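You operate a simulated robot arm through the tools that you are given. There is no shell and no other tool. Be economical: measure what you need, move in short steps, check, and stop when the job is done.

The job below is to be done with a simulated two-armed robot. You get a single attempt, and the scene is never put back.

TASK
Box the short yellow foam block in the big carton and tape the seam shut.
Fine: put the tape roller back. Set down upright: tape roller.

The check looks at the end state, three seconds after you hand in, the way a careful person would. Anything else that was tipped, shoved, dropped, spilled or broken makes it a failure.

THE ROBOT
Two 7-joint arms with two-finger parallel grippers on one trunk, on a base that drives. Base frame: it is fixed to the floor where the robot stands at the start and does not move with it; the origin is under the middle of the robot, x ahead of it, y to its left, z up; the surface under the hand at the start is at about z = 850. Readings come in mm, rad, newtons and seconds.
The left shoulder is at the start at [30, 173, 1386], the right one opposite. With the tool pointing down near the work surface each hand reaches from about 100 to 580 mm from the robot's upright axis, wherever it stands, measured 20 degrees to its own side. Places, roughly: big carton [500, -200, 900]; carton flap with the green sticker [500, 0, 1100]; carton flap with the yellow sticker [500, -300, 1100]. Payload 3.6 kg a hand.
Tool frame (each hand has its own): the origin (TCP) lies between the finger pads and is the grasp point; the fingertips stand 30 mm ahead of it; z points along the fingers, y is the line along which they close. Largest opening 110 mm; finger width 20, thickness 10; the body of the gripper, 48 by 112 mm, starts 55 mm behind the TCP.
Orientation is told as [roll, pitch, yaw] about the base's x, y, z axes, in that order, counted from this pose: with the fingers straight down and closing along the base's y, the tool's x points along the base's -x, its y along +y and its z along -z.

THE INTERFACE
- The arms move only by the tool jog_arm. It takes "left_increments", "right_increments" or both (then of equal length, played together; a hand with none holds still); each is a list of rows, each an object (a shift or turn left out is 0, a gripper value left out holds the last) with "delta_pos": the shift along the base's x, y, z in mm, a list of three; "turn": the turn, a rotation vector about the base's x, y, z in rad, a list of three. In form: [{"delta_pos": [tx, ty, tz], "turn": [rx, ry, rz]}, ...]. A call has 1 to 10 rows; each row is the pose to reach, as a shift and turn from the pose commanded when the call began. "left_claw" and "right_claw" are, for a hand that has rows, the finger opening in mm, from 0 to 110, set as the call begins (left out, the last holds). Each row takes 0.2 s and may step no farther than 50 mm and 0.15 rad from the row before; otherwise, or with a gripper value out of range, the whole call is refused. Where a pose cannot be reached the arm comes as near as it can. A force on the tool above 40 N (or 10 N above the force at the start of the call, whichever is more), or a blocked arm, ends the call early, and 0.2 s more pass. Each finger travels about 153 mm/s and halts on what it meets, pressing with about 41 N; the grip force reading is that of the motor and also rises with nothing between the fingers. The clock runs only during rows and for 0.2 s after the last one: add rows that repeat a pose to give the fingers time. It gives the time, the measured TCP pose, the force on the tool (base axes), the opening and the grip force at its end, in the units of the frame above (readings bear some noise), with the torque about the TCP (base axes, N m) and any sound that the robot's microphone picked up.
- Cameras (640 x 400 px; columns grow to the right, rows downward): "scene" is now at [105.9, -34.4, 1574.5]; the picture's right is [-0.28, -0.96, -0.00], its down [-0.55, 0.16, -0.82] and it looks along [0.78, -0.23, -0.58] (base axes); focal length 214 px, centre (320, 200). "left" rides on the left gripper at [72, -17, -103] in its tool frame; the picture's right is [0.23, 0.97, 0.00], its down [-0.76, 0.18, -0.62] and it looks along [-0.61, 0.14, 0.78] (tool axes); focal length 222 px, centre (320, 200). "right" rides on the right gripper at [72, 17, -103] in its tool frame; the picture's right is [-0.23, 0.97, 0.00], its down [-0.76, -0.18, -0.62] and it looks along [-0.61, -0.14, 0.78] (tool axes); focal length 222 px, centre (320, 200). There is no depth. A picture from a camera that has moved, and an enlarged one, comes with that camera's place and axes in the base frame and with its lens. The place of the scene camera against the robot may be out by one fixed shift of up to 18 mm in any direction.
- grab_frame(camera): a new picture of that camera. It takes no simulated time.
- move_column(by): slides the trunk up (or, below 0, down) by that many mm; the arms and the scene camera ride with it, the base frame stays. It gives what a move gives, with no picture.
- roll_base(legs): drives the robot by 1 to 6 legs, each [ahead, left, turn to the left] in mm, mm and rad, along the robot's own axes; the way and the turn of a leg run together, so that a leg with both is an arc; at most 1500 mm and 3.142 rad a leg. The arms and the cameras ride along, it lands a little off, and it stops where it bumps. It gives what a move gives.
- pan_tilt(pan, tilt): turns the head with the scene camera to pan (to the left, within 1.501 rad either way) and tilt (down, from -0.506 to 1.204), counted from straight ahead of the robot. It gives what a move gives.
- enlarge(camera, box): a new picture of the part [left, top, right, bottom] of that camera's present view, enlarged. It takes no simulated time.
- sign_off(): hands the job in; it is judged then, once.

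Go step by step. Nothing tells you exact positions but the pictures and the camera data: compare them with the known pose of the tool, close in by small moves and look again before you grip or let go. The budget is 120 turns and 100 pictures, counting those below and the enlarged ones. Unless the task says otherwise, let go and move clear before handing in, and close with one line.

The tools are called as a command line: name --argument value ..., lists and objects as JSON in quotes. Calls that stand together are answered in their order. jog_arm: Moves the arms, as the interface text tells. Its arguments: {"type":"object","properties":{"left_increments":{"type":"array","items":{"type":"object","properties":{"delta_pos":{"type":"array","items":{"type":"number"}},"turn":{"type":"array","items":{"type":"number"}}}}},"left_claw":{"type":"number"},"right_increments":{"type":"array","items":{"type":"object","properties":{"delta_pos":{"type":"array","items":{"type":"number"}},"turn":{"type":"array","items":{"type":"number"}}}}},"right_claw":{"type":"number"}},"required":[]} The other tools are called the same way: move_column (by) slides the trunk up or down; roll_base (legs) drives the base; pan_tilt (pan, tilt) turns the head that bears the scene camera; grab_frame (camera) takes a picture; enlarge (camera, box) takes an enlarged picture of a part of a camera's view; sign_off () hands the job in.

At the start:

```text
clock: 0.0
left_tcp_pos: [408.9, -37.9, 1416.8]
left_tool_rot: [-0.002, 0.003, 0.004]
left_contact_force: [-0.9, -0.8, 0.6]
left_ft_torque: [0.01, -0.01, -0.01]
left_finger_gap: 110.0
left_grasp_force: 0.0
right_tcp_pos: [289.6, -291.9, 1321.6]
right_tool_rot: [0.0, 0.0, 0.0]
right_contact_force: [0.1, 0.2, 0.2]
right_ft_torque: [0.01, 0.0, 0.0]
right_finger_gap: 109.9
right_grasp_force: 0.0
trunk travel left (down, up): [-500.0, 263.0]
robot x, y, heading: [0.5, -2.7, 0.001]
head pan, tilt: [-0.281, 0.614]
```

scene: 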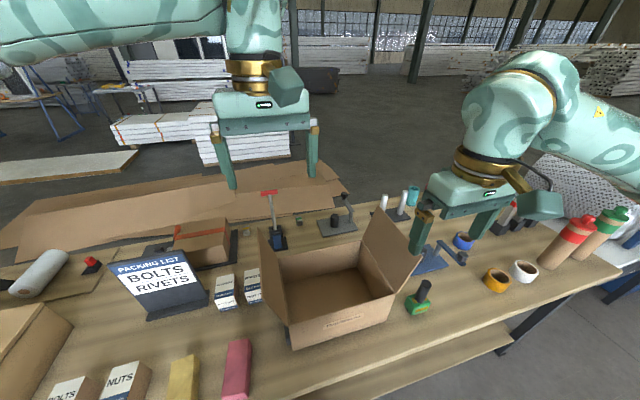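
right: 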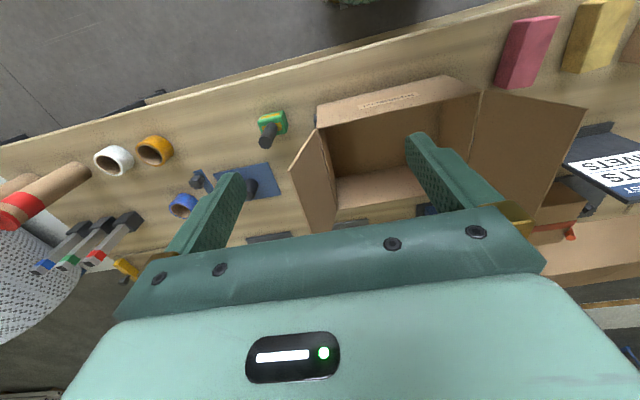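
left: 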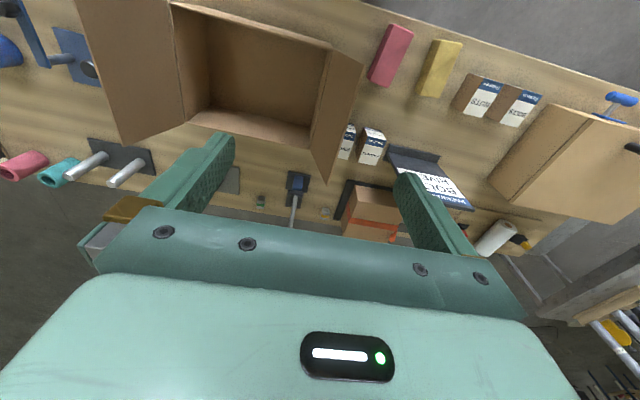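

I see the open carton in the middle, a pink and a yellow block near the front edge, and a green tool with a black handle right of the carton. I'll tilt the head to see the near area and enlarge the details.

enlarge --camera "scene" --box '[340, 180, 540, 330]'

pan_tilt --pan 0.1 --tilt 1.0

grab_frame --camera "scene"

```text
2.67 times, centred on (440, 255) of scene
camera zoom: at [105.9, -34.4, 1574.5], right [-0.28, -0.96, 0.0], down [-0.55, 0.16, -0.82], along [0.78, -0.23, -0.58], focal length 572 px, centre (0, 53)
```

zoom: 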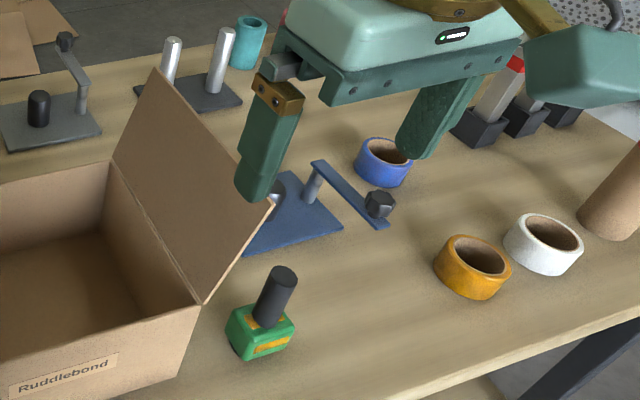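

```text
clock: 0.9
left_tcp_pos: [409.6, -36.6, 1416.7]
left_tool_rot: [0.0, 0.002, 0.005]
left_contact_force: [-0.2, -0.2, 0.9]
left_ft_torque: [0.01, -0.01, -0.02]
left_finger_gap: 110.1
left_grasp_force: 0.1
right_tcp_pos: [290.2, -291.3, 1322.3]
right_tool_rot: [0.0, 0.001, -0.001]
right_contact_force: [0.5, 0.7, 0.2]
right_ft_torque: [-0.02, -0.01, -0.04]
right_finger_gap: 110.1
right_grasp_force: 0.0
trunk travel left (down, up): [-500.0, 263.0]
robot x, y, heading: [-2.6, -1.7, -0.002]
head pan, tilt: [0.099, 1.0]
```

```text
95 pictures are left
camera scene: at [90.8, -3.1, 1543.8], right [0.1, -1.0, 0.0], down [-0.84, -0.08, -0.54], along [0.54, 0.05, -0.84], focal length 214 px, centre (320, 200)
```

scene: 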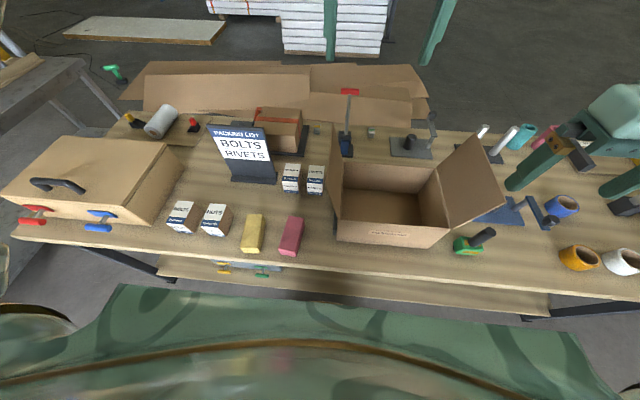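

The yellow block stands next to the pink one. I'll zoom in on details, and on the green tool.

enlarge --camera "scene" --box '[150, 180, 330, 293]'

enlarge --camera "scene" --box '[320, 100, 520, 260]'

enlarge --camera "scene" --box '[0, 90, 200, 240]'

enlarge --camera "left" --box '[340, 0, 640, 200]'

```text
3.54 times, centred on (240, 236) of scene
camera zoom: at [90.8, -3.1, 1543.8], right [0.1, -1.0, 0.0], down [-0.84, -0.08, -0.54], along [0.54, 0.05, -0.84], focal length 759 px, centre (603, 71)
```

zoom: 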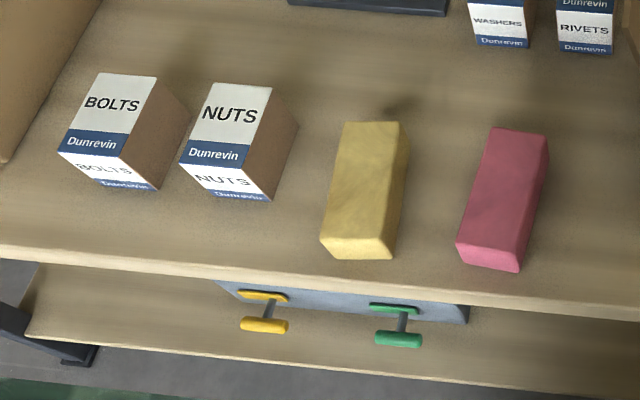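

```text
2.50 times, centred on (420, 180) of scene
camera zoom: at [90.8, -3.1, 1543.8], right [0.1, -1.0, 0.0], down [-0.84, -0.08, -0.54], along [0.54, 0.05, -0.84], focal length 536 px, centre (70, 250)
```

zoom: 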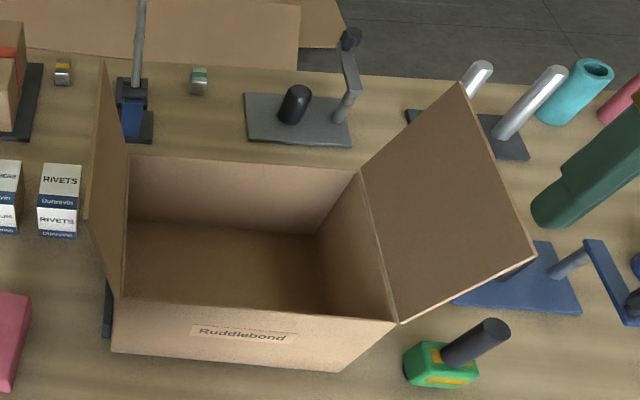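

```text
2.67 times, centred on (100, 165) of scene
camera zoom: at [90.8, -3.1, 1543.8], right [0.1, -1.0, 0.0], down [-0.84, -0.08, -0.54], along [0.54, 0.05, -0.84], focal length 572 px, centre (907, 293)
```

zoom: 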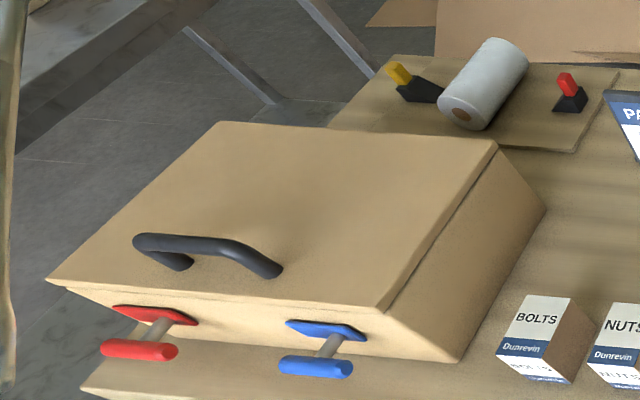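

```text
2.00 times, centred on (490, 100) of left
camera zoom: at [339.2, -54.1, 1520.7], right [-0.23, 0.97, 0.0], down [0.76, 0.18, 0.62], along [0.61, 0.14, -0.78], focal length 444 px, centre (-20, 400)
```

zoom: 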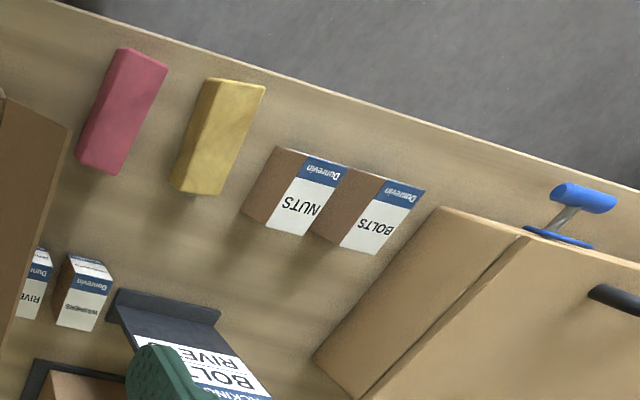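

There may be another yellow block elsewhere, so I'll scan around with the head before choosing.

pan_tilt --pan 1.0 --tilt 0.7

grab_frame --camera "scene"

pan_tilt --pan -0.9 --tilt 0.8

grab_frame --camera "scene"

pan_tilt --pan 0.1 --tilt 0.5

grab_frame --camera "scene"

```text
clock: 2.1
left_tcp_pos: [410.5, -37.3, 1416.8]
left_tool_rot: [-0.004, 0.001, 0.004]
left_contact_force: [-0.7, -0.1, 0.9]
left_ft_torque: [0.02, 0.0, -0.03]
left_finger_gap: 109.9
left_grasp_force: 0.1
right_tcp_pos: [288.8, -291.9, 1321.1]
right_tool_rot: [0.0, -0.001, 0.0]
right_contact_force: [0.9, -0.4, 0.8]
right_ft_torque: [-0.01, 0.03, -0.03]
right_finger_gap: 110.3
right_grasp_force: 0.0
trunk travel left (down, up): [-500.0, 263.0]
robot x, y, heading: [0.3, -0.4, -0.001]
head pan, tilt: [1.0, 0.7]
```

```text
90 pictures are left
camera scene: at [67.4, 61.5, 1567.1], right [0.84, -0.54, 0.0], down [-0.35, -0.54, -0.76], along [0.41, 0.64, -0.64], focal length 214 px, centre (320, 200)
```

scene: 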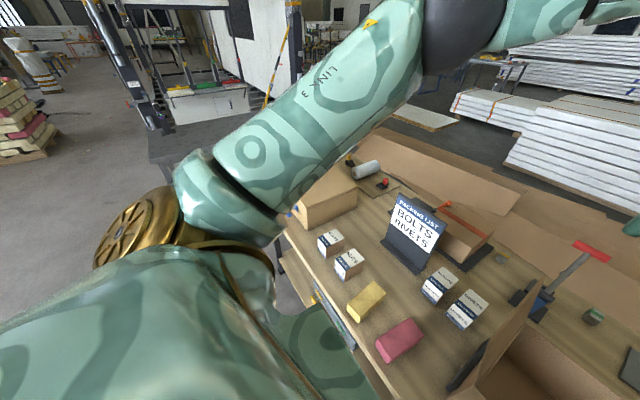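

```text
clock: 3.9
left_tcp_pos: [410.6, -36.7, 1415.9]
left_tool_rot: [-0.002, 0.001, 0.004]
left_contact_force: [-0.4, -0.5, -0.3]
left_ft_torque: [0.0, 0.0, -0.04]
left_finger_gap: 110.0
left_grasp_force: 0.0
right_tcp_pos: [289.3, -292.8, 1321.8]
right_tool_rot: [0.001, -0.001, 0.001]
right_contact_force: [-0.1, -0.2, 0.0]
right_ft_torque: [0.0, 0.01, 0.0]
right_finger_gap: 110.0
right_grasp_force: 0.0
trunk travel left (down, up): [-500.0, 263.0]
robot x, y, heading: [-2.7, -4.7, -0.003]
head pan, tilt: [-0.901, 0.799]
```

```text
89 pictures are left
camera scene: at [71.6, -73.1, 1558.9], right [-0.78, -0.62, 0.0], down [-0.45, 0.56, -0.7], along [0.43, -0.55, -0.72], focal length 214 px, centre (320, 200)
```

scene: 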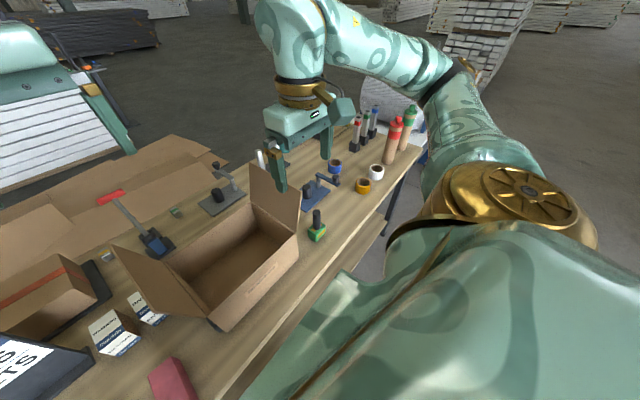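

```text
clock: 5.2
left_tcp_pos: [409.0, -36.9, 1416.6]
left_tool_rot: [-0.003, 0.003, 0.003]
left_contact_force: [0.1, -0.1, 0.1]
left_ft_torque: [0.0, 0.01, 0.02]
left_finger_gap: 109.8
left_grasp_force: 0.1
right_tcp_pos: [289.9, -292.7, 1321.0]
right_tool_rot: [-0.001, 0.001, 0.0]
right_contact_force: [-0.5, 0.2, 0.3]
right_ft_torque: [0.01, 0.02, 0.02]
right_finger_gap: 110.0
right_grasp_force: 0.2
trunk travel left (down, up): [-500.0, 263.0]
robot x, y, heading: [-0.1, 3.5, -0.003]
head pan, tilt: [0.099, 0.499]
```

```text
88 pictures are left
camera scene: at [112.0, -0.9, 1584.8], right [0.1, -1.0, 0.0], down [-0.48, -0.05, -0.88], along [0.87, 0.09, -0.48], focal length 214 px, centre (320, 200)
```

scene: 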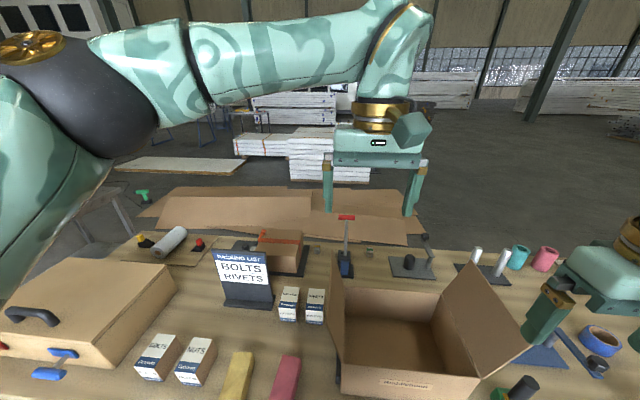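

Only one yellow block is on the bench: it lies at about (370, 255). The carton spans roughly x 377–594, y −35…−340, with its rim at z≈1010. I'll bring the left hand over the yellow block.

jog_arm --left_increments '[{"delta_pos": [-4, 40, 0]}, {"delta_pos": [-8, 85, 0]}, {"delta_pos": [-12, 130, 0]}, {"delta_pos": [-16, 170, -25]}, {"delta_pos": [-20, 205, -60]}, {"delta_pos": [-25, 240, -95]}, {"delta_pos": [-30, 270, -130]}, {"delta_pos": [-35, 290, -170]}, {"delta_pos": [-40, 292, -215]}, {"delta_pos": [-44, 292, -262]}]'

grab_frame --camera "left"

enlarge --camera "right" --box '[180, 70, 340, 250]'

```text
clock: 7.4
left_tcp_pos: [364.5, 257.5, 1153.3]
left_tool_rot: [-0.001, 0.001, 0.005]
left_contact_force: [0.7, 0.1, -0.8]
left_ft_torque: [0.01, -0.01, 0.0]
left_finger_gap: 109.9
left_grasp_force: 0.1
right_tcp_pos: [289.1, -291.8, 1321.9]
right_tool_rot: [0.0, 0.0, 0.0]
right_contact_force: [-0.2, 0.4, 0.2]
right_ft_torque: [-0.02, 0.01, -0.01]
right_finger_gap: 110.0
right_grasp_force: 0.0
trunk travel left (down, up): [-500.0, 263.0]
robot x, y, heading: [-2.8, 1.4, 0.003]
head pan, tilt: [0.099, 0.499]
```

```text
87 pictures are left
camera left: at [294.2, 240.3, 1257.6], right [-0.23, 0.97, 0.0], down [0.76, 0.18, 0.62], along [0.61, 0.14, -0.78], focal length 222 px, centre (320, 200)
```

left: 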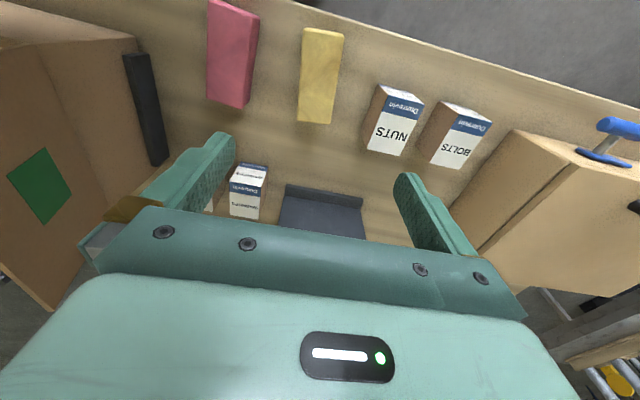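

```text
2.22 times, centred on (260, 160) of right
camera zoom: at [216.4, -275.4, 1425.5], right [0.23, 0.97, 0.0], down [0.76, -0.18, 0.62], along [0.61, -0.14, -0.78], focal length 494 px, centre (453, 289)
```

zoom: 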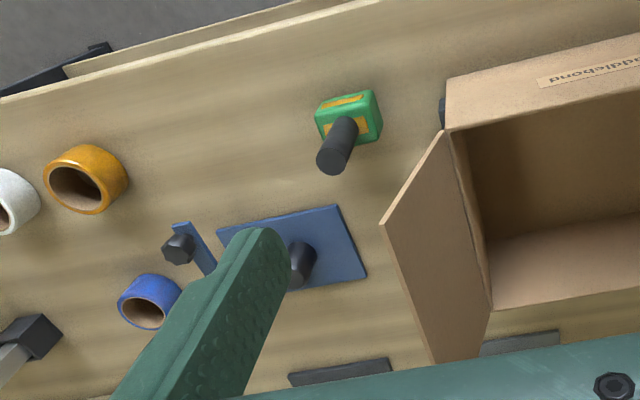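

The yellow block is in the wrist view. I'll zoom in to fix its position.

enlarge --camera "left" --box '[200, 0, 440, 150]'

```text
2.67 times, centred on (320, 75) of left
camera zoom: at [294.2, 240.3, 1257.6], right [-0.23, 0.97, 0.0], down [0.76, 0.18, 0.62], along [0.61, 0.14, -0.78], focal length 592 px, centre (320, 533)
```

zoom: 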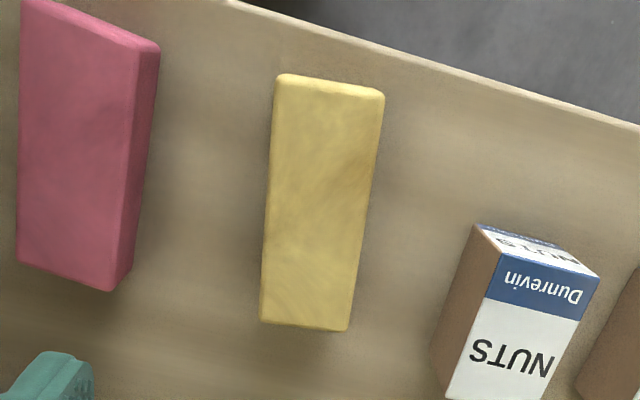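

Block top is about 117×51 mm, centred near (362, 253) and yawed about 0.11 rad. I'll descend partway with that yaw and check.

jog_arm --left_increments '[{"delta_pos": [-2.5, -4.5, -40], "turn": [0, 0, 0.105]}, {"delta_pos": [-2.5, -4.5, -85], "turn": [0, 0, 0.105]}, {"delta_pos": [-2.5, -4.5, -130], "turn": [0, 0, 0.105]}, {"delta_pos": [-2.5, -4.5, -175], "turn": [0, 0, 0.105]}, {"delta_pos": [-2.5, -4.5, -200], "turn": [0, 0, 0.105]}]'

grab_frame --camera "left"

```text
clock: 8.6
left_tcp_pos: [363.8, 249.5, 953.3]
left_tool_rot: [-0.002, 0.001, 0.106]
left_contact_force: [0.4, -0.5, 0.5]
left_ft_torque: [-0.03, 0.01, -0.02]
left_finger_gap: 110.0
left_grasp_force: 0.2
right_tcp_pos: [289.6, -291.0, 1323.1]
right_tool_rot: [0.0, -0.001, 0.0]
right_contact_force: [-0.5, -0.5, -0.2]
right_ft_torque: [0.02, 0.02, -0.03]
right_finger_gap: 110.2
right_grasp_force: 0.1
trunk travel left (down, up): [-500.0, 263.0]
robot x, y, heading: [2.2, 0.7, 0.002]
head pan, tilt: [0.099, 0.499]
```

```text
84 pictures are left
camera left: at [294.4, 225.2, 1058.1], right [-0.33, 0.94, 0.0], down [0.74, 0.26, 0.62], along [0.59, 0.21, -0.78], focal length 222 px, centre (320, 200)
```

left: 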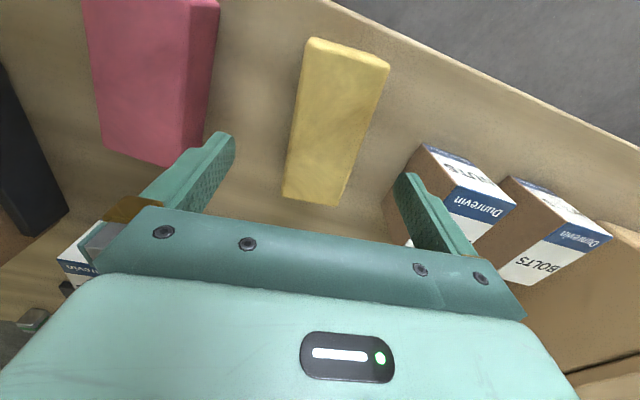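

The hand is centred on the block within a few mm. I'll narrow the opening to keep clear of the NUTS box and descend to z≈888.

jog_arm --left_increments '[{"delta_pos": [-1, 2, 0], "turn": [0, 0, 0.02]}, {"delta_pos": [-1, 2, 0], "turn": [0, 0, 0.02]}, {"delta_pos": [-1, 2, -30], "turn": [0, 0, 0.02]}, {"delta_pos": [-1, 2, -50], "turn": [0, 0, 0.02]}, {"delta_pos": [-1, 2, -65], "turn": [0, 0, 0.02]}]' --left_claw 78

grab_frame --camera "left"

```text
clock: 9.8
left_tcp_pos: [362.5, 252.8, 887.7]
left_tool_rot: [-0.001, 0.001, 0.126]
left_contact_force: [0.2, 0.9, 0.3]
left_ft_torque: [-0.04, 0.03, -0.02]
left_finger_gap: 78.0
left_grasp_force: 0.0
right_tcp_pos: [289.8, -292.3, 1322.3]
right_tool_rot: [0.001, 0.0, 0.001]
right_contact_force: [-1.1, 0.0, 0.5]
right_ft_torque: [0.03, 0.0, 0.03]
right_finger_gap: 110.0
right_grasp_force: 0.1
trunk travel left (down, up): [-500.0, 263.0]
robot x, y, heading: [1.5, 1.1, -0.003]
head pan, tilt: [0.099, 0.499]
```

```text
83 pictures are left
camera left: at [294.3, 225.9, 991.5], right [-0.35, 0.94, 0.0], down [0.73, 0.27, 0.62], along [0.58, 0.22, -0.78], focal length 222 px, centre (320, 200)
```

left: 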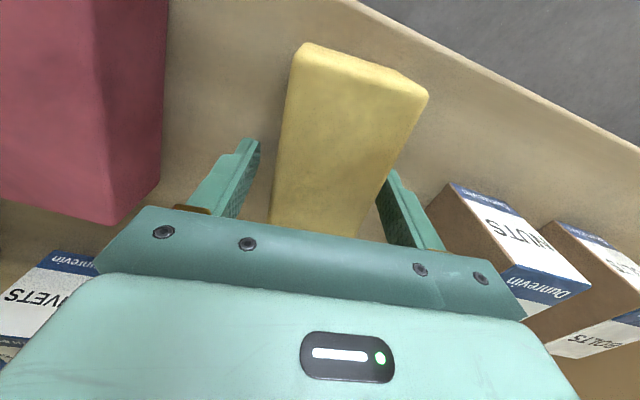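

The fingers straddle the block. I'll close and lift.

jog_arm --left_increments '[{"delta_pos": [0, 0, 0]}, {"delta_pos": [0, 0, 0]}, {"delta_pos": [0, 0, 0]}]' --left_claw 30

jog_arm --left_increments '[{"delta_pos": [0, 0, 30]}, {"delta_pos": [0, 0, 75]}, {"delta_pos": [0, 0, 120]}, {"delta_pos": [0, 0, 165]}, {"delta_pos": [0, 0, 210]}, {"delta_pos": [0, 0, 255]}, {"delta_pos": [0, 0, 300]}]'

grab_frame --camera "left"

```text
clock: 10.6
left_tcp_pos: [361.7, 251.9, 888.4]
left_tool_rot: [-0.002, 0.002, 0.128]
left_contact_force: [-0.5, -0.2, 0.4]
left_ft_torque: [0.0, 0.02, 0.02]
left_finger_gap: 54.0
left_grasp_force: 40.9
right_tcp_pos: [289.5, -293.6, 1322.0]
right_tool_rot: [0.001, 0.0, 0.0]
right_contact_force: [0.2, 1.0, -0.1]
right_ft_torque: [0.0, 0.01, 0.03]
right_finger_gap: 110.2
right_grasp_force: 0.1
trunk travel left (down, up): [-500.0, 263.0]
robot x, y, heading: [-3.1, -1.9, -0.0]
head pan, tilt: [0.099, 0.499]
```

```text
clock: 12.2
left_tcp_pos: [361.0, 252.9, 1189.2]
left_tool_rot: [-0.001, 0.002, 0.127]
left_contact_force: [0.7, 0.8, -0.3]
left_ft_torque: [-0.01, -0.02, 0.02]
left_finger_gap: 53.7
left_grasp_force: 41.0
right_tcp_pos: [288.8, -292.4, 1322.1]
right_tool_rot: [0.0, 0.0, 0.001]
right_contact_force: [-0.6, 0.4, -0.6]
right_ft_torque: [-0.02, 0.01, -0.06]
right_finger_gap: 109.8
right_grasp_force: 0.2
trunk travel left (down, up): [-500.0, 263.0]
robot x, y, heading: [-3.5, 0.1, -0.004]
head pan, tilt: [0.099, 0.499]
```

```text
82 pictures are left
camera left: at [291.1, 227.0, 1293.3], right [-0.35, 0.94, 0.0], down [0.73, 0.27, 0.62], along [0.58, 0.22, -0.78], focal length 222 px, centre (320, 200)
```

left: 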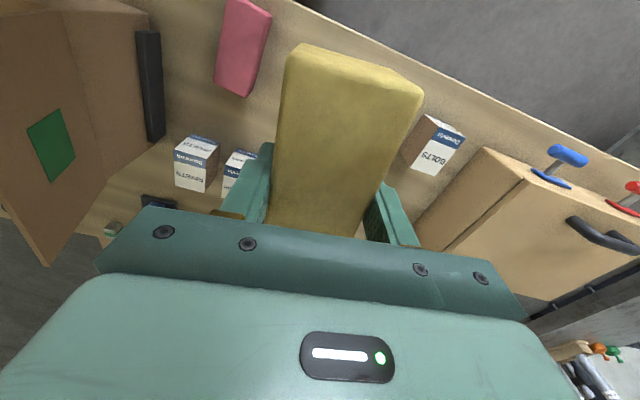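

The block is held firmly. I'll raise the trunk so the forearm clears the flaps and drive right, so the carton is straight ahead.

move_column --by 150

roll_base --legs '[[0, -185, 0]]'

pan_tilt --pan 0.0 --tilt 0.85

grab_frame --camera "scene"

```text
clock: 13.9
left_tcp_pos: [363.0, 251.6, 1339.1]
left_tool_rot: [-0.001, 0.002, 0.128]
left_contact_force: [-0.3, 0.4, -0.4]
left_ft_torque: [0.03, -0.02, 0.04]
left_finger_gap: 53.4
left_grasp_force: 40.7
right_tcp_pos: [289.5, -292.8, 1472.2]
right_tool_rot: [0.001, 0.002, 0.0]
right_contact_force: [0.4, 0.4, -0.2]
right_ft_torque: [-0.06, 0.04, 0.01]
right_finger_gap: 110.0
right_grasp_force: 0.0
trunk travel left (down, up): [-650.0, 113.0]
robot x, y, heading: [-0.4, -0.4, 0.001]
head pan, tilt: [0.099, 0.499]
```

```text
clock: 15.5
left_tcp_pos: [362.0, 68.6, 1339.1]
left_tool_rot: [-0.002, 0.002, 0.124]
left_contact_force: [0.0, 0.0, -0.9]
left_ft_torque: [0.03, 0.0, -0.02]
left_finger_gap: 53.6
left_grasp_force: 40.8
right_tcp_pos: [288.0, -476.3, 1472.5]
right_tool_rot: [-0.002, 0.001, -0.003]
right_contact_force: [-0.2, -0.3, 0.1]
right_ft_torque: [-0.02, 0.0, 0.02]
right_finger_gap: 109.8
right_grasp_force: 0.0
trunk travel left (down, up): [-650.0, 113.0]
robot x, y, heading: [0.8, -189.9, 0.001]
head pan, tilt: [0.099, 0.499]
```

```text
clock: 16.3
left_tcp_pos: [362.5, 65.4, 1341.0]
left_tool_rot: [-0.001, 0.003, 0.126]
left_contact_force: [0.1, 1.2, -0.5]
left_ft_torque: [0.01, -0.02, -0.02]
left_finger_gap: 53.7
left_grasp_force: 40.7
right_tcp_pos: [287.9, -480.6, 1471.9]
right_tool_rot: [0.0, -0.001, -0.002]
right_contact_force: [0.5, -0.7, 0.3]
right_ft_torque: [-0.02, -0.04, 0.02]
right_finger_gap: 110.1
right_grasp_force: 0.0
trunk travel left (down, up): [-650.0, 113.0]
robot x, y, heading: [2.1, -188.5, -0.002]
head pan, tilt: [0.0, 0.85]
```

```text
81 pictures are left
camera scene: at [87.9, -197.0, 1705.4], right [0.0, -1.0, 0.0], down [-0.75, 0.0, -0.66], along [0.66, 0.0, -0.75], focal length 214 px, centre (320, 200)
```

scene: 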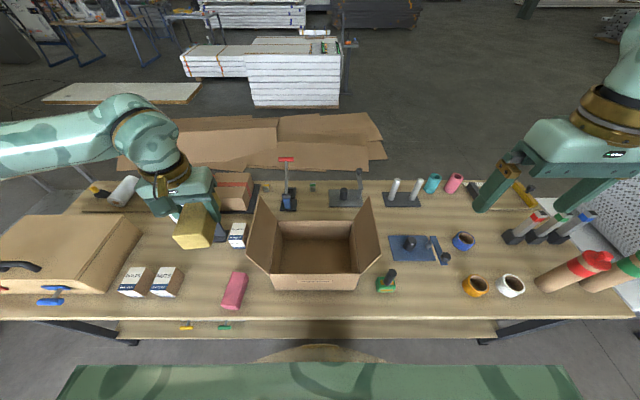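

Clear view now. I'll enlarge the carton to measure it better.

enlarge --camera "scene" --box '[230, 170, 410, 300]'

```text
3.08 times, centred on (320, 235) of scene
camera zoom: at [87.9, -197.0, 1705.4], right [0.0, -1.0, 0.0], down [-0.75, 0.0, -0.66], along [0.66, 0.0, -0.75], focal length 660 px, centre (320, 92)
```

zoom: 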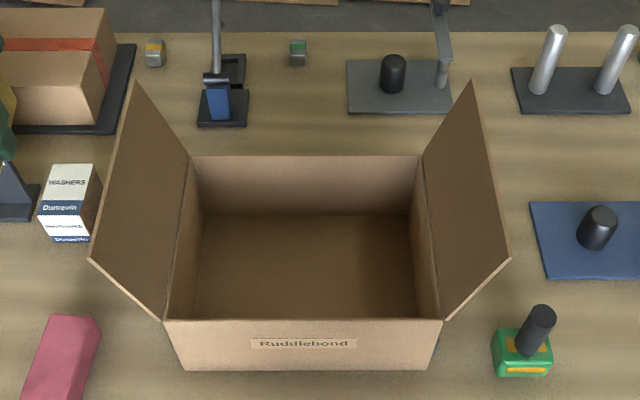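

Carton centre ≈ (482, −180), flap tips at z≈1148. I'll bring the block above it.

jog_arm --left_increments '[{"delta_pos": [17, -35, 0]}, {"delta_pos": [34, -70, 0]}, {"delta_pos": [52, -107, 0]}, {"delta_pos": [69, -142, 0]}, {"delta_pos": [86, -177, 0]}, {"delta_pos": [103, -212, 0]}, {"delta_pos": [118, -242, 0]}, {"delta_pos": [118, -242, -40]}, {"delta_pos": [118, -242, -85]}, {"delta_pos": [118, -242, -130]}]'

grab_frame --camera "scene"

grab_frame --camera "left"

```text
clock: 18.5
left_tcp_pos: [485.2, -176.0, 1210.6]
left_tool_rot: [0.0, 0.001, 0.126]
left_contact_force: [-0.4, 0.0, -0.2]
left_ft_torque: [-0.02, 0.03, 0.01]
left_finger_gap: 53.5
left_grasp_force: 41.4
right_tcp_pos: [288.5, -480.1, 1471.6]
right_tool_rot: [0.002, 0.002, -0.002]
right_contact_force: [-0.1, -0.3, 0.6]
right_ft_torque: [-0.01, -0.02, 0.01]
right_finger_gap: 109.8
right_grasp_force: 0.0
trunk travel left (down, up): [-650.0, 113.0]
robot x, y, heading: [-0.9, -186.3, -0.004]
head pan, tilt: [0.0, 0.85]
```

```text
79 pictures are left
camera scene: at [88.6, -197.0, 1705.3], right [0.0, -1.0, 0.0], down [-0.75, 0.0, -0.66], along [0.66, 0.0, -0.75], focal length 214 px, centre (320, 200)
```

scene: 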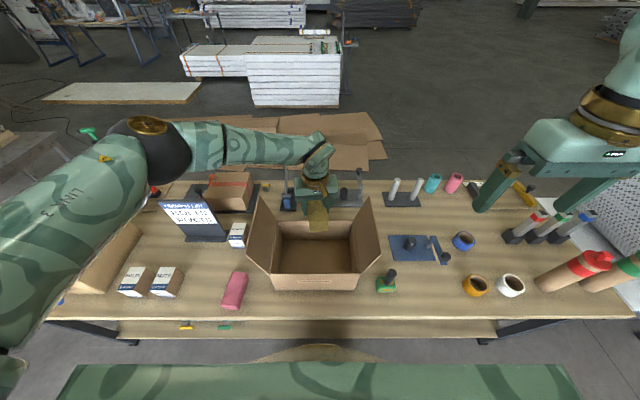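

```text
78 pictures are left
camera left: at [416.2, -203.1, 1315.0], right [-0.35, 0.94, 0.0], down [0.73, 0.27, 0.62], along [0.58, 0.22, -0.78], focal length 222 px, centre (320, 200)
```

left: 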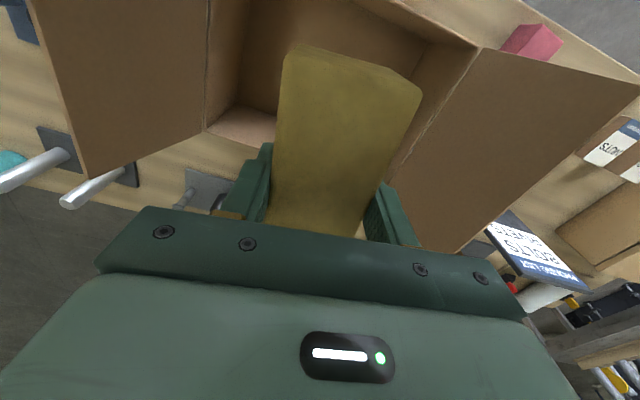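

Position looks good relative to the hinges (left ≈ −20, right ≈ −311). I'll lower in stages, checking that the forearm clears the left flap.

jog_arm --left_increments '[{"delta_pos": [-5, 5, -40]}, {"delta_pos": [-5, 8, -80]}, {"delta_pos": [-5, 8, -120]}, {"delta_pos": [-5, 8, -160]}, {"delta_pos": [-5, 8, -200]}]'

grab_frame --camera "scene"

grab_frame --camera "left"

```text
clock: 19.7
left_tcp_pos: [474.8, -170.0, 1021.2]
left_tool_rot: [-0.003, 0.002, 0.123]
left_contact_force: [0.0, -0.9, -0.7]
left_ft_torque: [0.02, 0.01, 0.02]
left_finger_gap: 53.6
left_grasp_force: 40.9
left hand out of reach, approached as far as the arm can: row 5
right_tcp_pos: [288.2, -481.8, 1471.0]
right_tool_rot: [0.003, 0.001, -0.003]
right_contact_force: [0.0, 0.0, -0.5]
right_ft_torque: [0.03, 0.01, -0.01]
right_finger_gap: 110.1
right_grasp_force: 0.1
trunk travel left (down, up): [-650.0, 113.0]
robot x, y, heading: [3.2, -183.2, -0.006]
head pan, tilt: [0.0, 0.85]
```

```text
77 pictures are left
camera scene: at [87.0, -198.2, 1705.5], right [0.0, -1.0, 0.0], down [-0.75, 0.0, -0.66], along [0.66, 0.0, -0.75], focal length 214 px, centre (320, 200)
```

scene: 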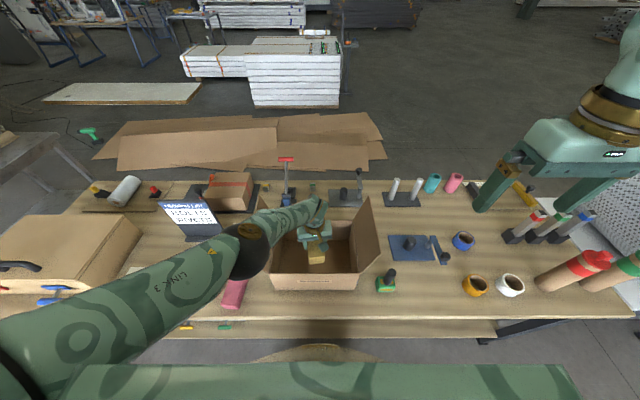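

```text
76 pictures are left
camera left: at [406.9, -195.9, 1124.7], right [-0.35, 0.94, 0.0], down [0.74, 0.27, 0.62], along [0.58, 0.21, -0.78], focal length 222 px, centre (320, 200)
```

left: 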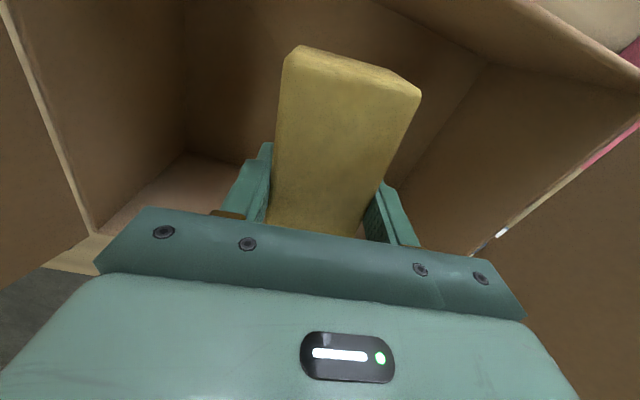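

The arm is at its downward limit, nearly straight, with the forearm passing over the near wall rather than the flap. I'll lower the trunk for the rest.

move_column --by -80

enlarge --camera "scene" --box '[200, 150, 440, 300]'

grab_frame --camera "left"

```text
clock: 20.9
left_tcp_pos: [475.2, -168.1, 939.5]
left_tool_rot: [0.001, 0.0, 0.125]
left_contact_force: [0.4, 0.8, -0.6]
left_ft_torque: [-0.03, 0.03, 0.01]
left_finger_gap: 53.6
left_grasp_force: 40.9
right_tcp_pos: [287.9, -480.2, 1392.2]
right_tool_rot: [0.001, 0.001, -0.002]
right_contact_force: [0.3, -0.2, 0.2]
right_ft_torque: [-0.03, 0.0, 0.0]
right_finger_gap: 109.9
right_grasp_force: 0.0
trunk travel left (down, up): [-570.0, 193.0]
robot x, y, heading: [0.1, -185.2, -0.002]
head pan, tilt: [0.0, 0.85]
```

```text
2.67 times, centred on (320, 225) of scene
camera zoom: at [91.4, -196.3, 1625.3], right [0.0, -1.0, 0.0], down [-0.75, 0.0, -0.66], along [0.66, 0.0, -0.75], focal length 572 px, centre (320, 133)
```

zoom: 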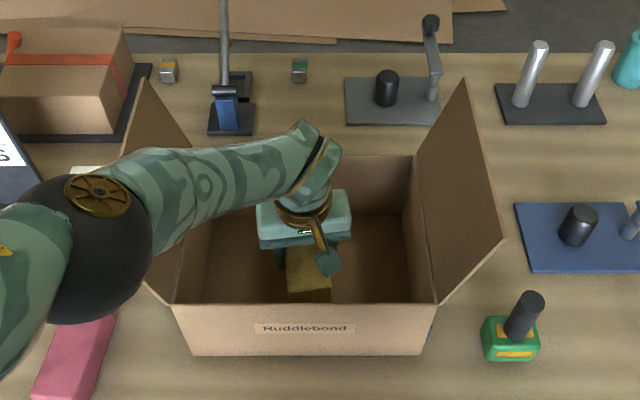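

```text
74 pictures are left
camera left: at [406.4, -193.4, 1044.0], right [-0.35, 0.94, 0.0], down [0.73, 0.27, 0.62], along [0.58, 0.22, -0.78], focal length 222 px, centre (320, 200)
```

left: 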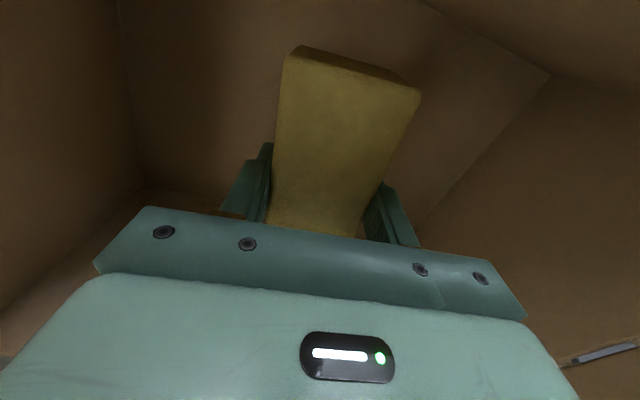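

Going well. A bit more lowering, then I'll check the flap again.

move_column --by -30

enlarge --camera "scene" --box '[200, 150, 440, 300]'

```text
clock: 21.6
left_tcp_pos: [474.7, -166.1, 910.6]
left_tool_rot: [-0.002, -0.001, 0.126]
left_contact_force: [-0.1, 0.4, 0.4]
left_ft_torque: [-0.01, 0.02, 0.02]
left_finger_gap: 53.8
left_grasp_force: 41.0
right_tcp_pos: [287.9, -480.3, 1361.1]
right_tool_rot: [0.001, -0.001, 0.0]
right_contact_force: [-1.0, -0.1, -0.1]
right_ft_torque: [0.02, 0.0, 0.01]
right_finger_gap: 109.9
right_grasp_force: 0.0
trunk travel left (down, up): [-540.0, 223.0]
robot x, y, heading: [-0.2, -187.8, -0.003]
head pan, tilt: [0.0, 0.85]
```

```text
2.67 times, centred on (320, 225) of scene
camera zoom: at [94.1, -195.8, 1595.1], right [0.0, -1.0, 0.0], down [-0.75, 0.0, -0.66], along [0.66, 0.0, -0.75], focal length 572 px, centre (320, 133)
```

zoom: 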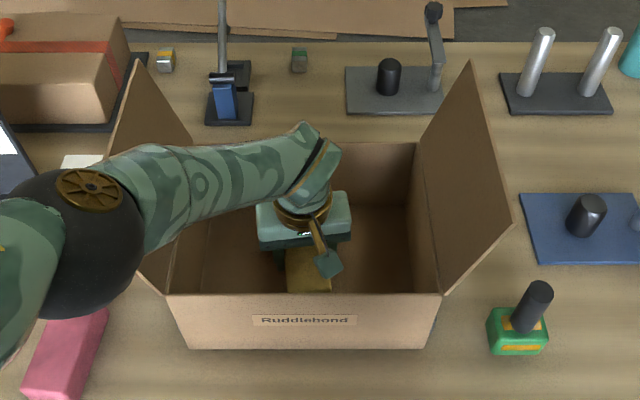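

Carton undisturbed. Another 15 mm down, then release.

move_column --by -15

jog_arm --left_increments '[{"delta_pos": [0, 0, 0]}, {"delta_pos": [0, 0, 0]}, {"delta_pos": [0, 0, 0]}]' --left_claw 85

grab_frame --camera "left"

```text
clock: 22.3
left_tcp_pos: [474.8, -167.4, 897.0]
left_tool_rot: [-0.001, 0.001, 0.127]
left_contact_force: [-5.6, 2.0, 26.7]
left_ft_torque: [0.19, 0.2, -0.07]
left_finger_gap: 53.6
left_grasp_force: 41.1
right_tcp_pos: [286.9, -479.4, 1346.3]
right_tool_rot: [0.0, 0.0, -0.002]
right_contact_force: [0.0, -0.5, -0.4]
right_ft_torque: [-0.01, 0.01, 0.03]
right_finger_gap: 110.0
right_grasp_force: 0.0
trunk travel left (down, up): [-525.0, 238.0]
robot x, y, heading: [-2.7, -182.5, -0.003]
head pan, tilt: [0.0, 0.85]
```

```text
clock: 23.1
left_tcp_pos: [475.1, -167.0, 894.8]
left_tool_rot: [0.0, 0.002, 0.126]
left_contact_force: [-0.8, -0.6, 0.2]
left_ft_torque: [-0.01, 0.0, 0.02]
left_finger_gap: 84.6
left_grasp_force: 0.1
right_tcp_pos: [289.7, -479.3, 1346.8]
right_tool_rot: [-0.001, 0.0, -0.002]
right_contact_force: [-0.7, 0.5, -0.4]
right_ft_torque: [0.01, 0.02, 0.0]
right_finger_gap: 109.9
right_grasp_force: 0.3
trunk travel left (down, up): [-525.0, 238.0]
robot x, y, heading: [-2.9, -188.9, -0.001]
head pan, tilt: [0.0, 0.85]
```

```text
72 pictures are left
camera left: at [406.7, -193.0, 998.5], right [-0.35, 0.94, 0.0], down [0.73, 0.27, 0.62], along [0.58, 0.22, -0.78], focal length 222 px, centre (320, 200)
```

left: 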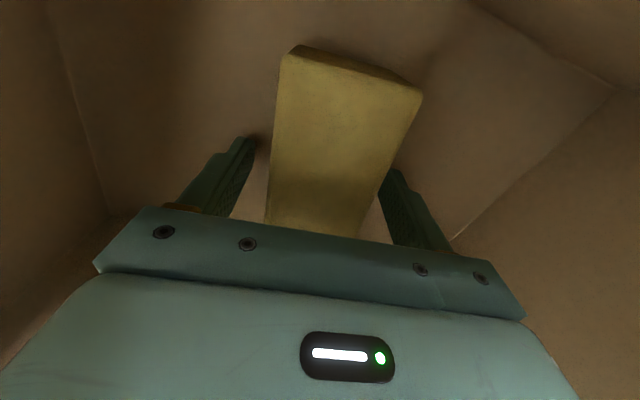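

The block rests on the carton floor. I'll retract straight up.

move_column --by 125

jog_arm --left_increments '[{"delta_pos": [0, 0, 40]}, {"delta_pos": [0, 0, 85]}, {"delta_pos": [0, 0, 130]}, {"delta_pos": [0, 0, 175]}, {"delta_pos": [0, 0, 220]}, {"delta_pos": [0, 0, 260]}]'

grab_frame --camera "scene"

grab_frame --camera "left"

enlarge --camera "right" --box '[330, 60, 570, 210]'

```text
clock: 24.6
left_tcp_pos: [474.8, -166.5, 1020.2]
left_tool_rot: [0.0, 0.003, 0.125]
left_contact_force: [0.7, -0.3, 0.1]
left_ft_torque: [-0.03, 0.02, -0.02]
left_finger_gap: 85.2
left_grasp_force: 0.1
right_tcp_pos: [289.3, -479.4, 1471.1]
right_tool_rot: [0.0, 0.002, -0.002]
right_contact_force: [0.2, -0.4, 0.1]
right_ft_torque: [0.0, -0.04, -0.01]
right_finger_gap: 110.0
right_grasp_force: 0.1
trunk travel left (down, up): [-650.0, 113.0]
robot x, y, heading: [-2.6, -183.3, -0.002]
head pan, tilt: [0.0, 0.85]
```

```text
clock: 26.0
left_tcp_pos: [474.2, -167.9, 1282.0]
left_tool_rot: [0.0, 0.001, 0.127]
left_contact_force: [0.3, -0.2, 0.1]
left_ft_torque: [-0.01, 0.0, -0.01]
left_finger_gap: 84.9
left_grasp_force: 0.0
right_tcp_pos: [287.6, -479.3, 1472.1]
right_tool_rot: [0.0, 0.0, -0.001]
right_contact_force: [0.1, 0.1, 1.1]
right_ft_torque: [-0.02, 0.03, 0.0]
right_finger_gap: 109.9
right_grasp_force: 0.1
trunk travel left (down, up): [-650.0, 113.0]
robot x, y, heading: [1.5, -184.2, -0.004]
head pan, tilt: [0.0, 0.85]
```

```text
71 pictures are left
camera scene: at [87.4, -196.0, 1705.4], right [0.0, -1.0, 0.0], down [-0.75, 0.0, -0.66], along [0.66, 0.0, -0.75], focal length 214 px, centre (320, 200)
```

scene: 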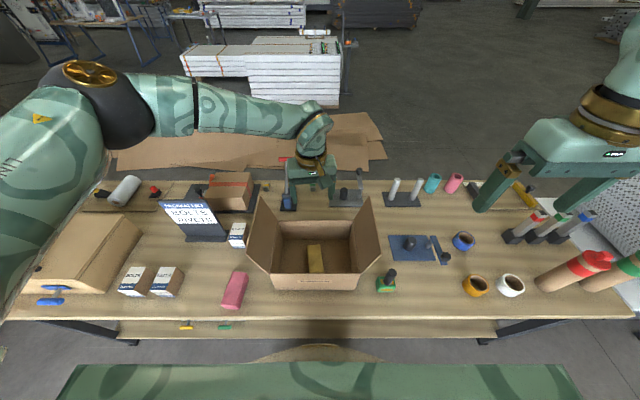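

```text
70 pictures are left
camera left: at [405.3, -194.0, 1386.1], right [-0.35, 0.94, 0.0], down [0.73, 0.27, 0.62], along [0.58, 0.22, -0.78], focal length 222 px, centre (320, 200)
```

left: 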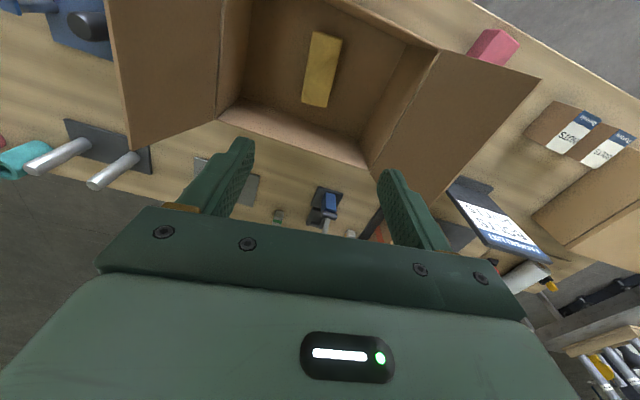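

```text
2.67 times, centred on (450, 135) of right
camera zoom: at [214.8, -462.6, 1575.5], right [0.23, 0.97, 0.0], down [0.76, -0.18, 0.62], along [0.61, -0.14, -0.78], focal length 592 px, centre (-27, 373)
```

zoom: 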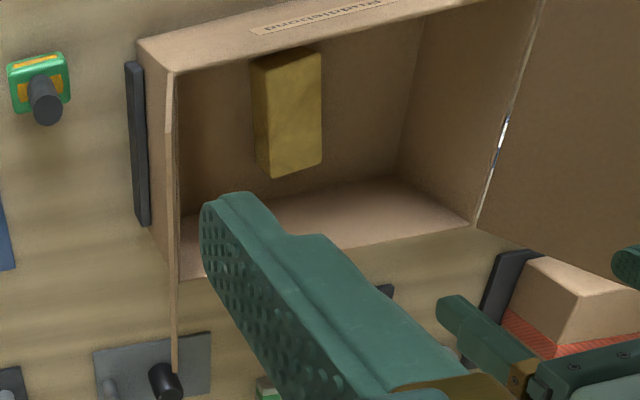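

The block is inside and the carton undisturbed. Next, the left hand with closed fingers goes outside the left flap to fold it in.

jog_arm --left_increments '[{"delta_pos": [1, 40, 0], "turn": [0, 0, -0.125]}, {"delta_pos": [2, 85, 0], "turn": [0, 0, -0.125]}, {"delta_pos": [4, 130, 0], "turn": [0, 0, -0.125]}, {"delta_pos": [5, 175, 0], "turn": [0, 0, -0.125]}, {"delta_pos": [6, 215, 0], "turn": [0, 0, -0.125]}, {"delta_pos": [6, 250, 0], "turn": [0, 0, -0.125]}, {"delta_pos": [6, 250, -45], "turn": [0, 0, -0.125]}, {"delta_pos": [6, 250, -90], "turn": [0, 0, -0.125]}, {"delta_pos": [6, 250, -120], "turn": [0, 0, -0.125]}, {"delta_pos": [6, 250, -142], "turn": [0, 0, -0.125]}]' --left_claw 0

grab_frame --camera "scene"

grab_frame --camera "left"

```text
clock: 28.2
left_tcp_pos: [481.2, 82.7, 1135.8]
left_tool_rot: [0.0, -0.001, 0.002]
left_contact_force: [0.9, -0.6, 0.1]
left_ft_torque: [-0.01, -0.03, -0.03]
left_finger_gap: 0.0
left_grasp_force: 37.4
right_tcp_pos: [289.1, -479.0, 1471.6]
right_tool_rot: [0.001, 0.003, -0.001]
right_contact_force: [0.4, -0.3, -0.3]
right_ft_torque: [-0.01, 0.03, -0.01]
right_finger_gap: 109.6
right_grasp_force: 0.1
trunk travel left (down, up): [-650.0, 113.0]
robot x, y, heading: [-0.5, -184.3, -0.002]
head pan, tilt: [0.0, 0.85]
```

```text
68 pictures are left
camera scene: at [88.5, -195.9, 1705.3], right [0.0, -1.0, 0.0], down [-0.75, 0.0, -0.66], along [0.66, 0.0, -0.75], focal length 214 px, centre (320, 200)
```

scene: 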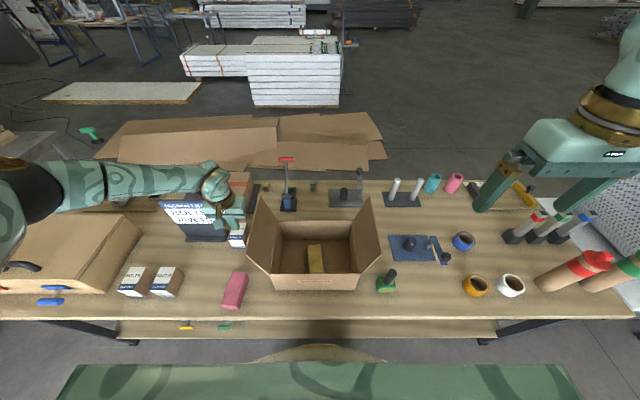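

```text
67 pictures are left
camera left: at [408.5, 65.3, 1240.5], right [-0.23, 0.97, 0.0], down [0.76, 0.18, 0.62], along [0.61, 0.14, -0.78], focal length 222 px, centre (320, 200)
```

left: 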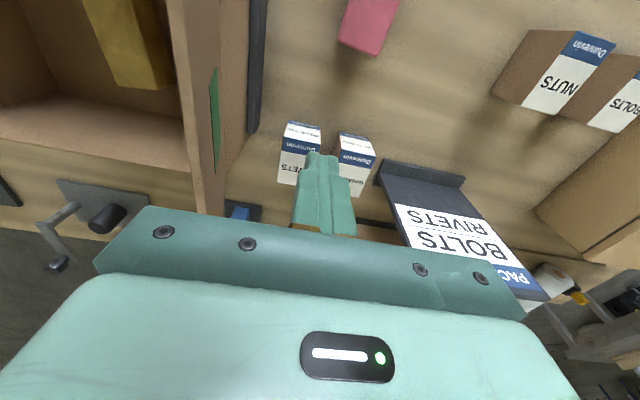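

The finger is clear outside the flap (tip edge at y≈20, z≈1150). I'll push it inward toward vertical.

jog_arm --left_increments '[{"delta_pos": [0, -30, 0]}, {"delta_pos": [0, -60, 0]}, {"delta_pos": [0, -80, 0]}, {"delta_pos": [0, -100, 0]}]'

grab_frame --camera "left"

enlarge --camera "scene" --box '[200, 150, 440, 300]'

```text
clock: 29.2
left_tcp_pos: [481.4, -19.6, 1139.1]
left_tool_rot: [0.0, 0.002, 0.002]
left_contact_force: [-0.5, 0.0, 0.0]
left_ft_torque: [-0.02, 0.0, -0.04]
left_finger_gap: 0.0
left_grasp_force: 37.6
right_tcp_pos: [289.1, -480.3, 1470.6]
right_tool_rot: [0.002, 0.0, -0.002]
right_contact_force: [0.3, -0.3, 0.3]
right_ft_torque: [-0.02, 0.04, -0.02]
right_finger_gap: 109.8
right_grasp_force: 0.1
trunk travel left (down, up): [-650.0, 113.0]
robot x, y, heading: [-2.2, -182.2, 0.002]
head pan, tilt: [0.0, 0.85]
```

```text
66 pictures are left
camera left: at [410.0, -36.0, 1242.5], right [-0.23, 0.97, 0.0], down [0.76, 0.18, 0.62], along [0.61, 0.14, -0.78], focal length 222 px, centre (320, 200)
```

left: 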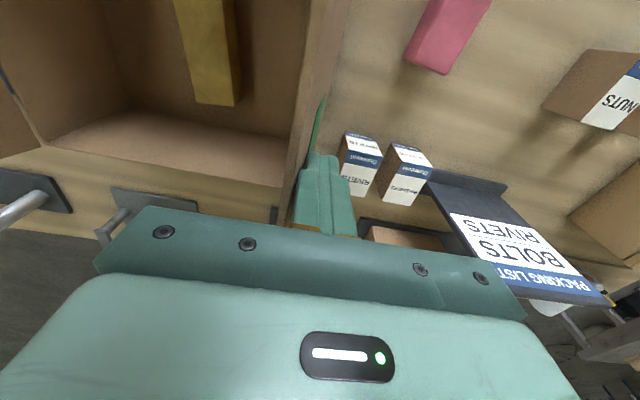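

```text
2.67 times, centred on (320, 225) of scene
camera zoom: at [88.2, -196.9, 1705.4], right [0.0, -1.0, 0.0], down [-0.75, 0.0, -0.66], along [0.66, 0.0, -0.75], focal length 572 px, centre (320, 133)
```

zoom: 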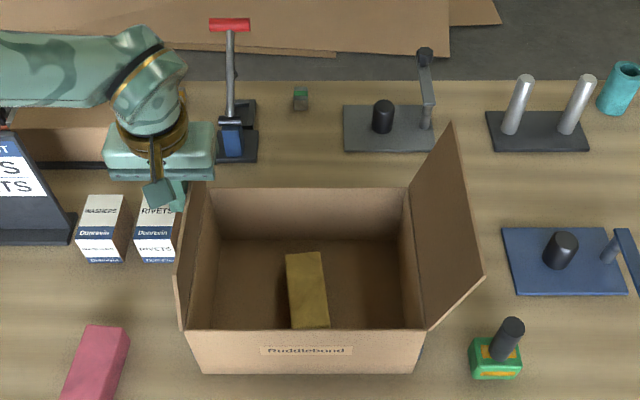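

Flap is near vertical with little resistance. I'll follow its arc down.

jog_arm --left_increments '[{"delta_pos": [0, -21, 5]}, {"delta_pos": [0, -48, -4]}, {"delta_pos": [0, -71, -21]}, {"delta_pos": [0, -88, -44]}, {"delta_pos": [0, -97, -65]}, {"delta_pos": [0, -101, -80]}]'

grab_frame --camera "left"

enlarge --camera "scene" --box '[200, 150, 440, 300]'

```text
clock: 30.6
left_tcp_pos: [480.6, -120.0, 1057.6]
left_tool_rot: [-0.001, 0.002, 0.003]
left_contact_force: [0.0, -0.5, -0.3]
left_ft_torque: [0.04, -0.03, -0.02]
left_finger_gap: 0.0
left_grasp_force: 37.5
right_tcp_pos: [288.9, -478.6, 1472.0]
right_tool_rot: [-0.001, 0.0, -0.002]
right_contact_force: [0.2, 0.0, -0.9]
right_ft_torque: [0.01, 0.01, -0.03]
right_finger_gap: 110.0
right_grasp_force: 0.1
trunk travel left (down, up): [-650.0, 113.0]
robot x, y, heading: [-1.6, -186.1, -0.001]
head pan, tilt: [0.0, 0.85]
```

```text
64 pictures are left
camera left: at [409.0, -135.9, 1161.5], right [-0.23, 0.97, 0.0], down [0.76, 0.18, 0.62], along [0.61, 0.14, -0.78], focal length 222 px, centre (320, 200)
```

left: 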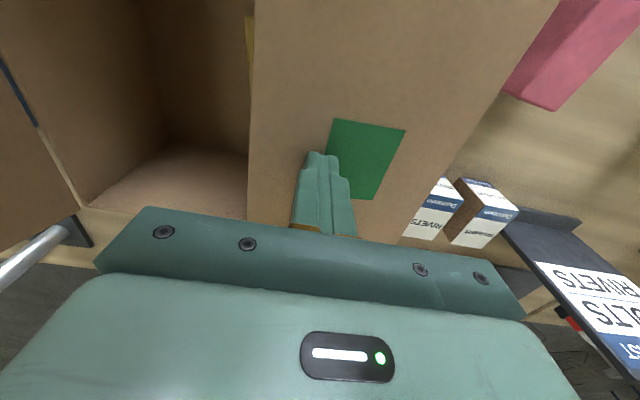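

```text
2.67 times, centred on (320, 225) of scene
camera zoom: at [88.0, -195.9, 1705.4], right [0.0, -1.0, 0.0], down [-0.75, 0.0, -0.66], along [0.66, 0.0, -0.75], focal length 572 px, centre (320, 133)
```

zoom: 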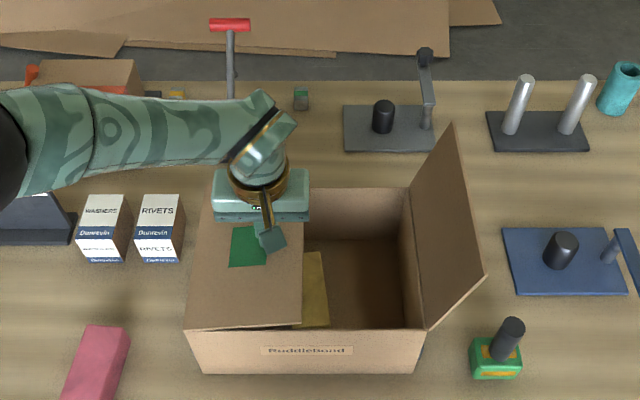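

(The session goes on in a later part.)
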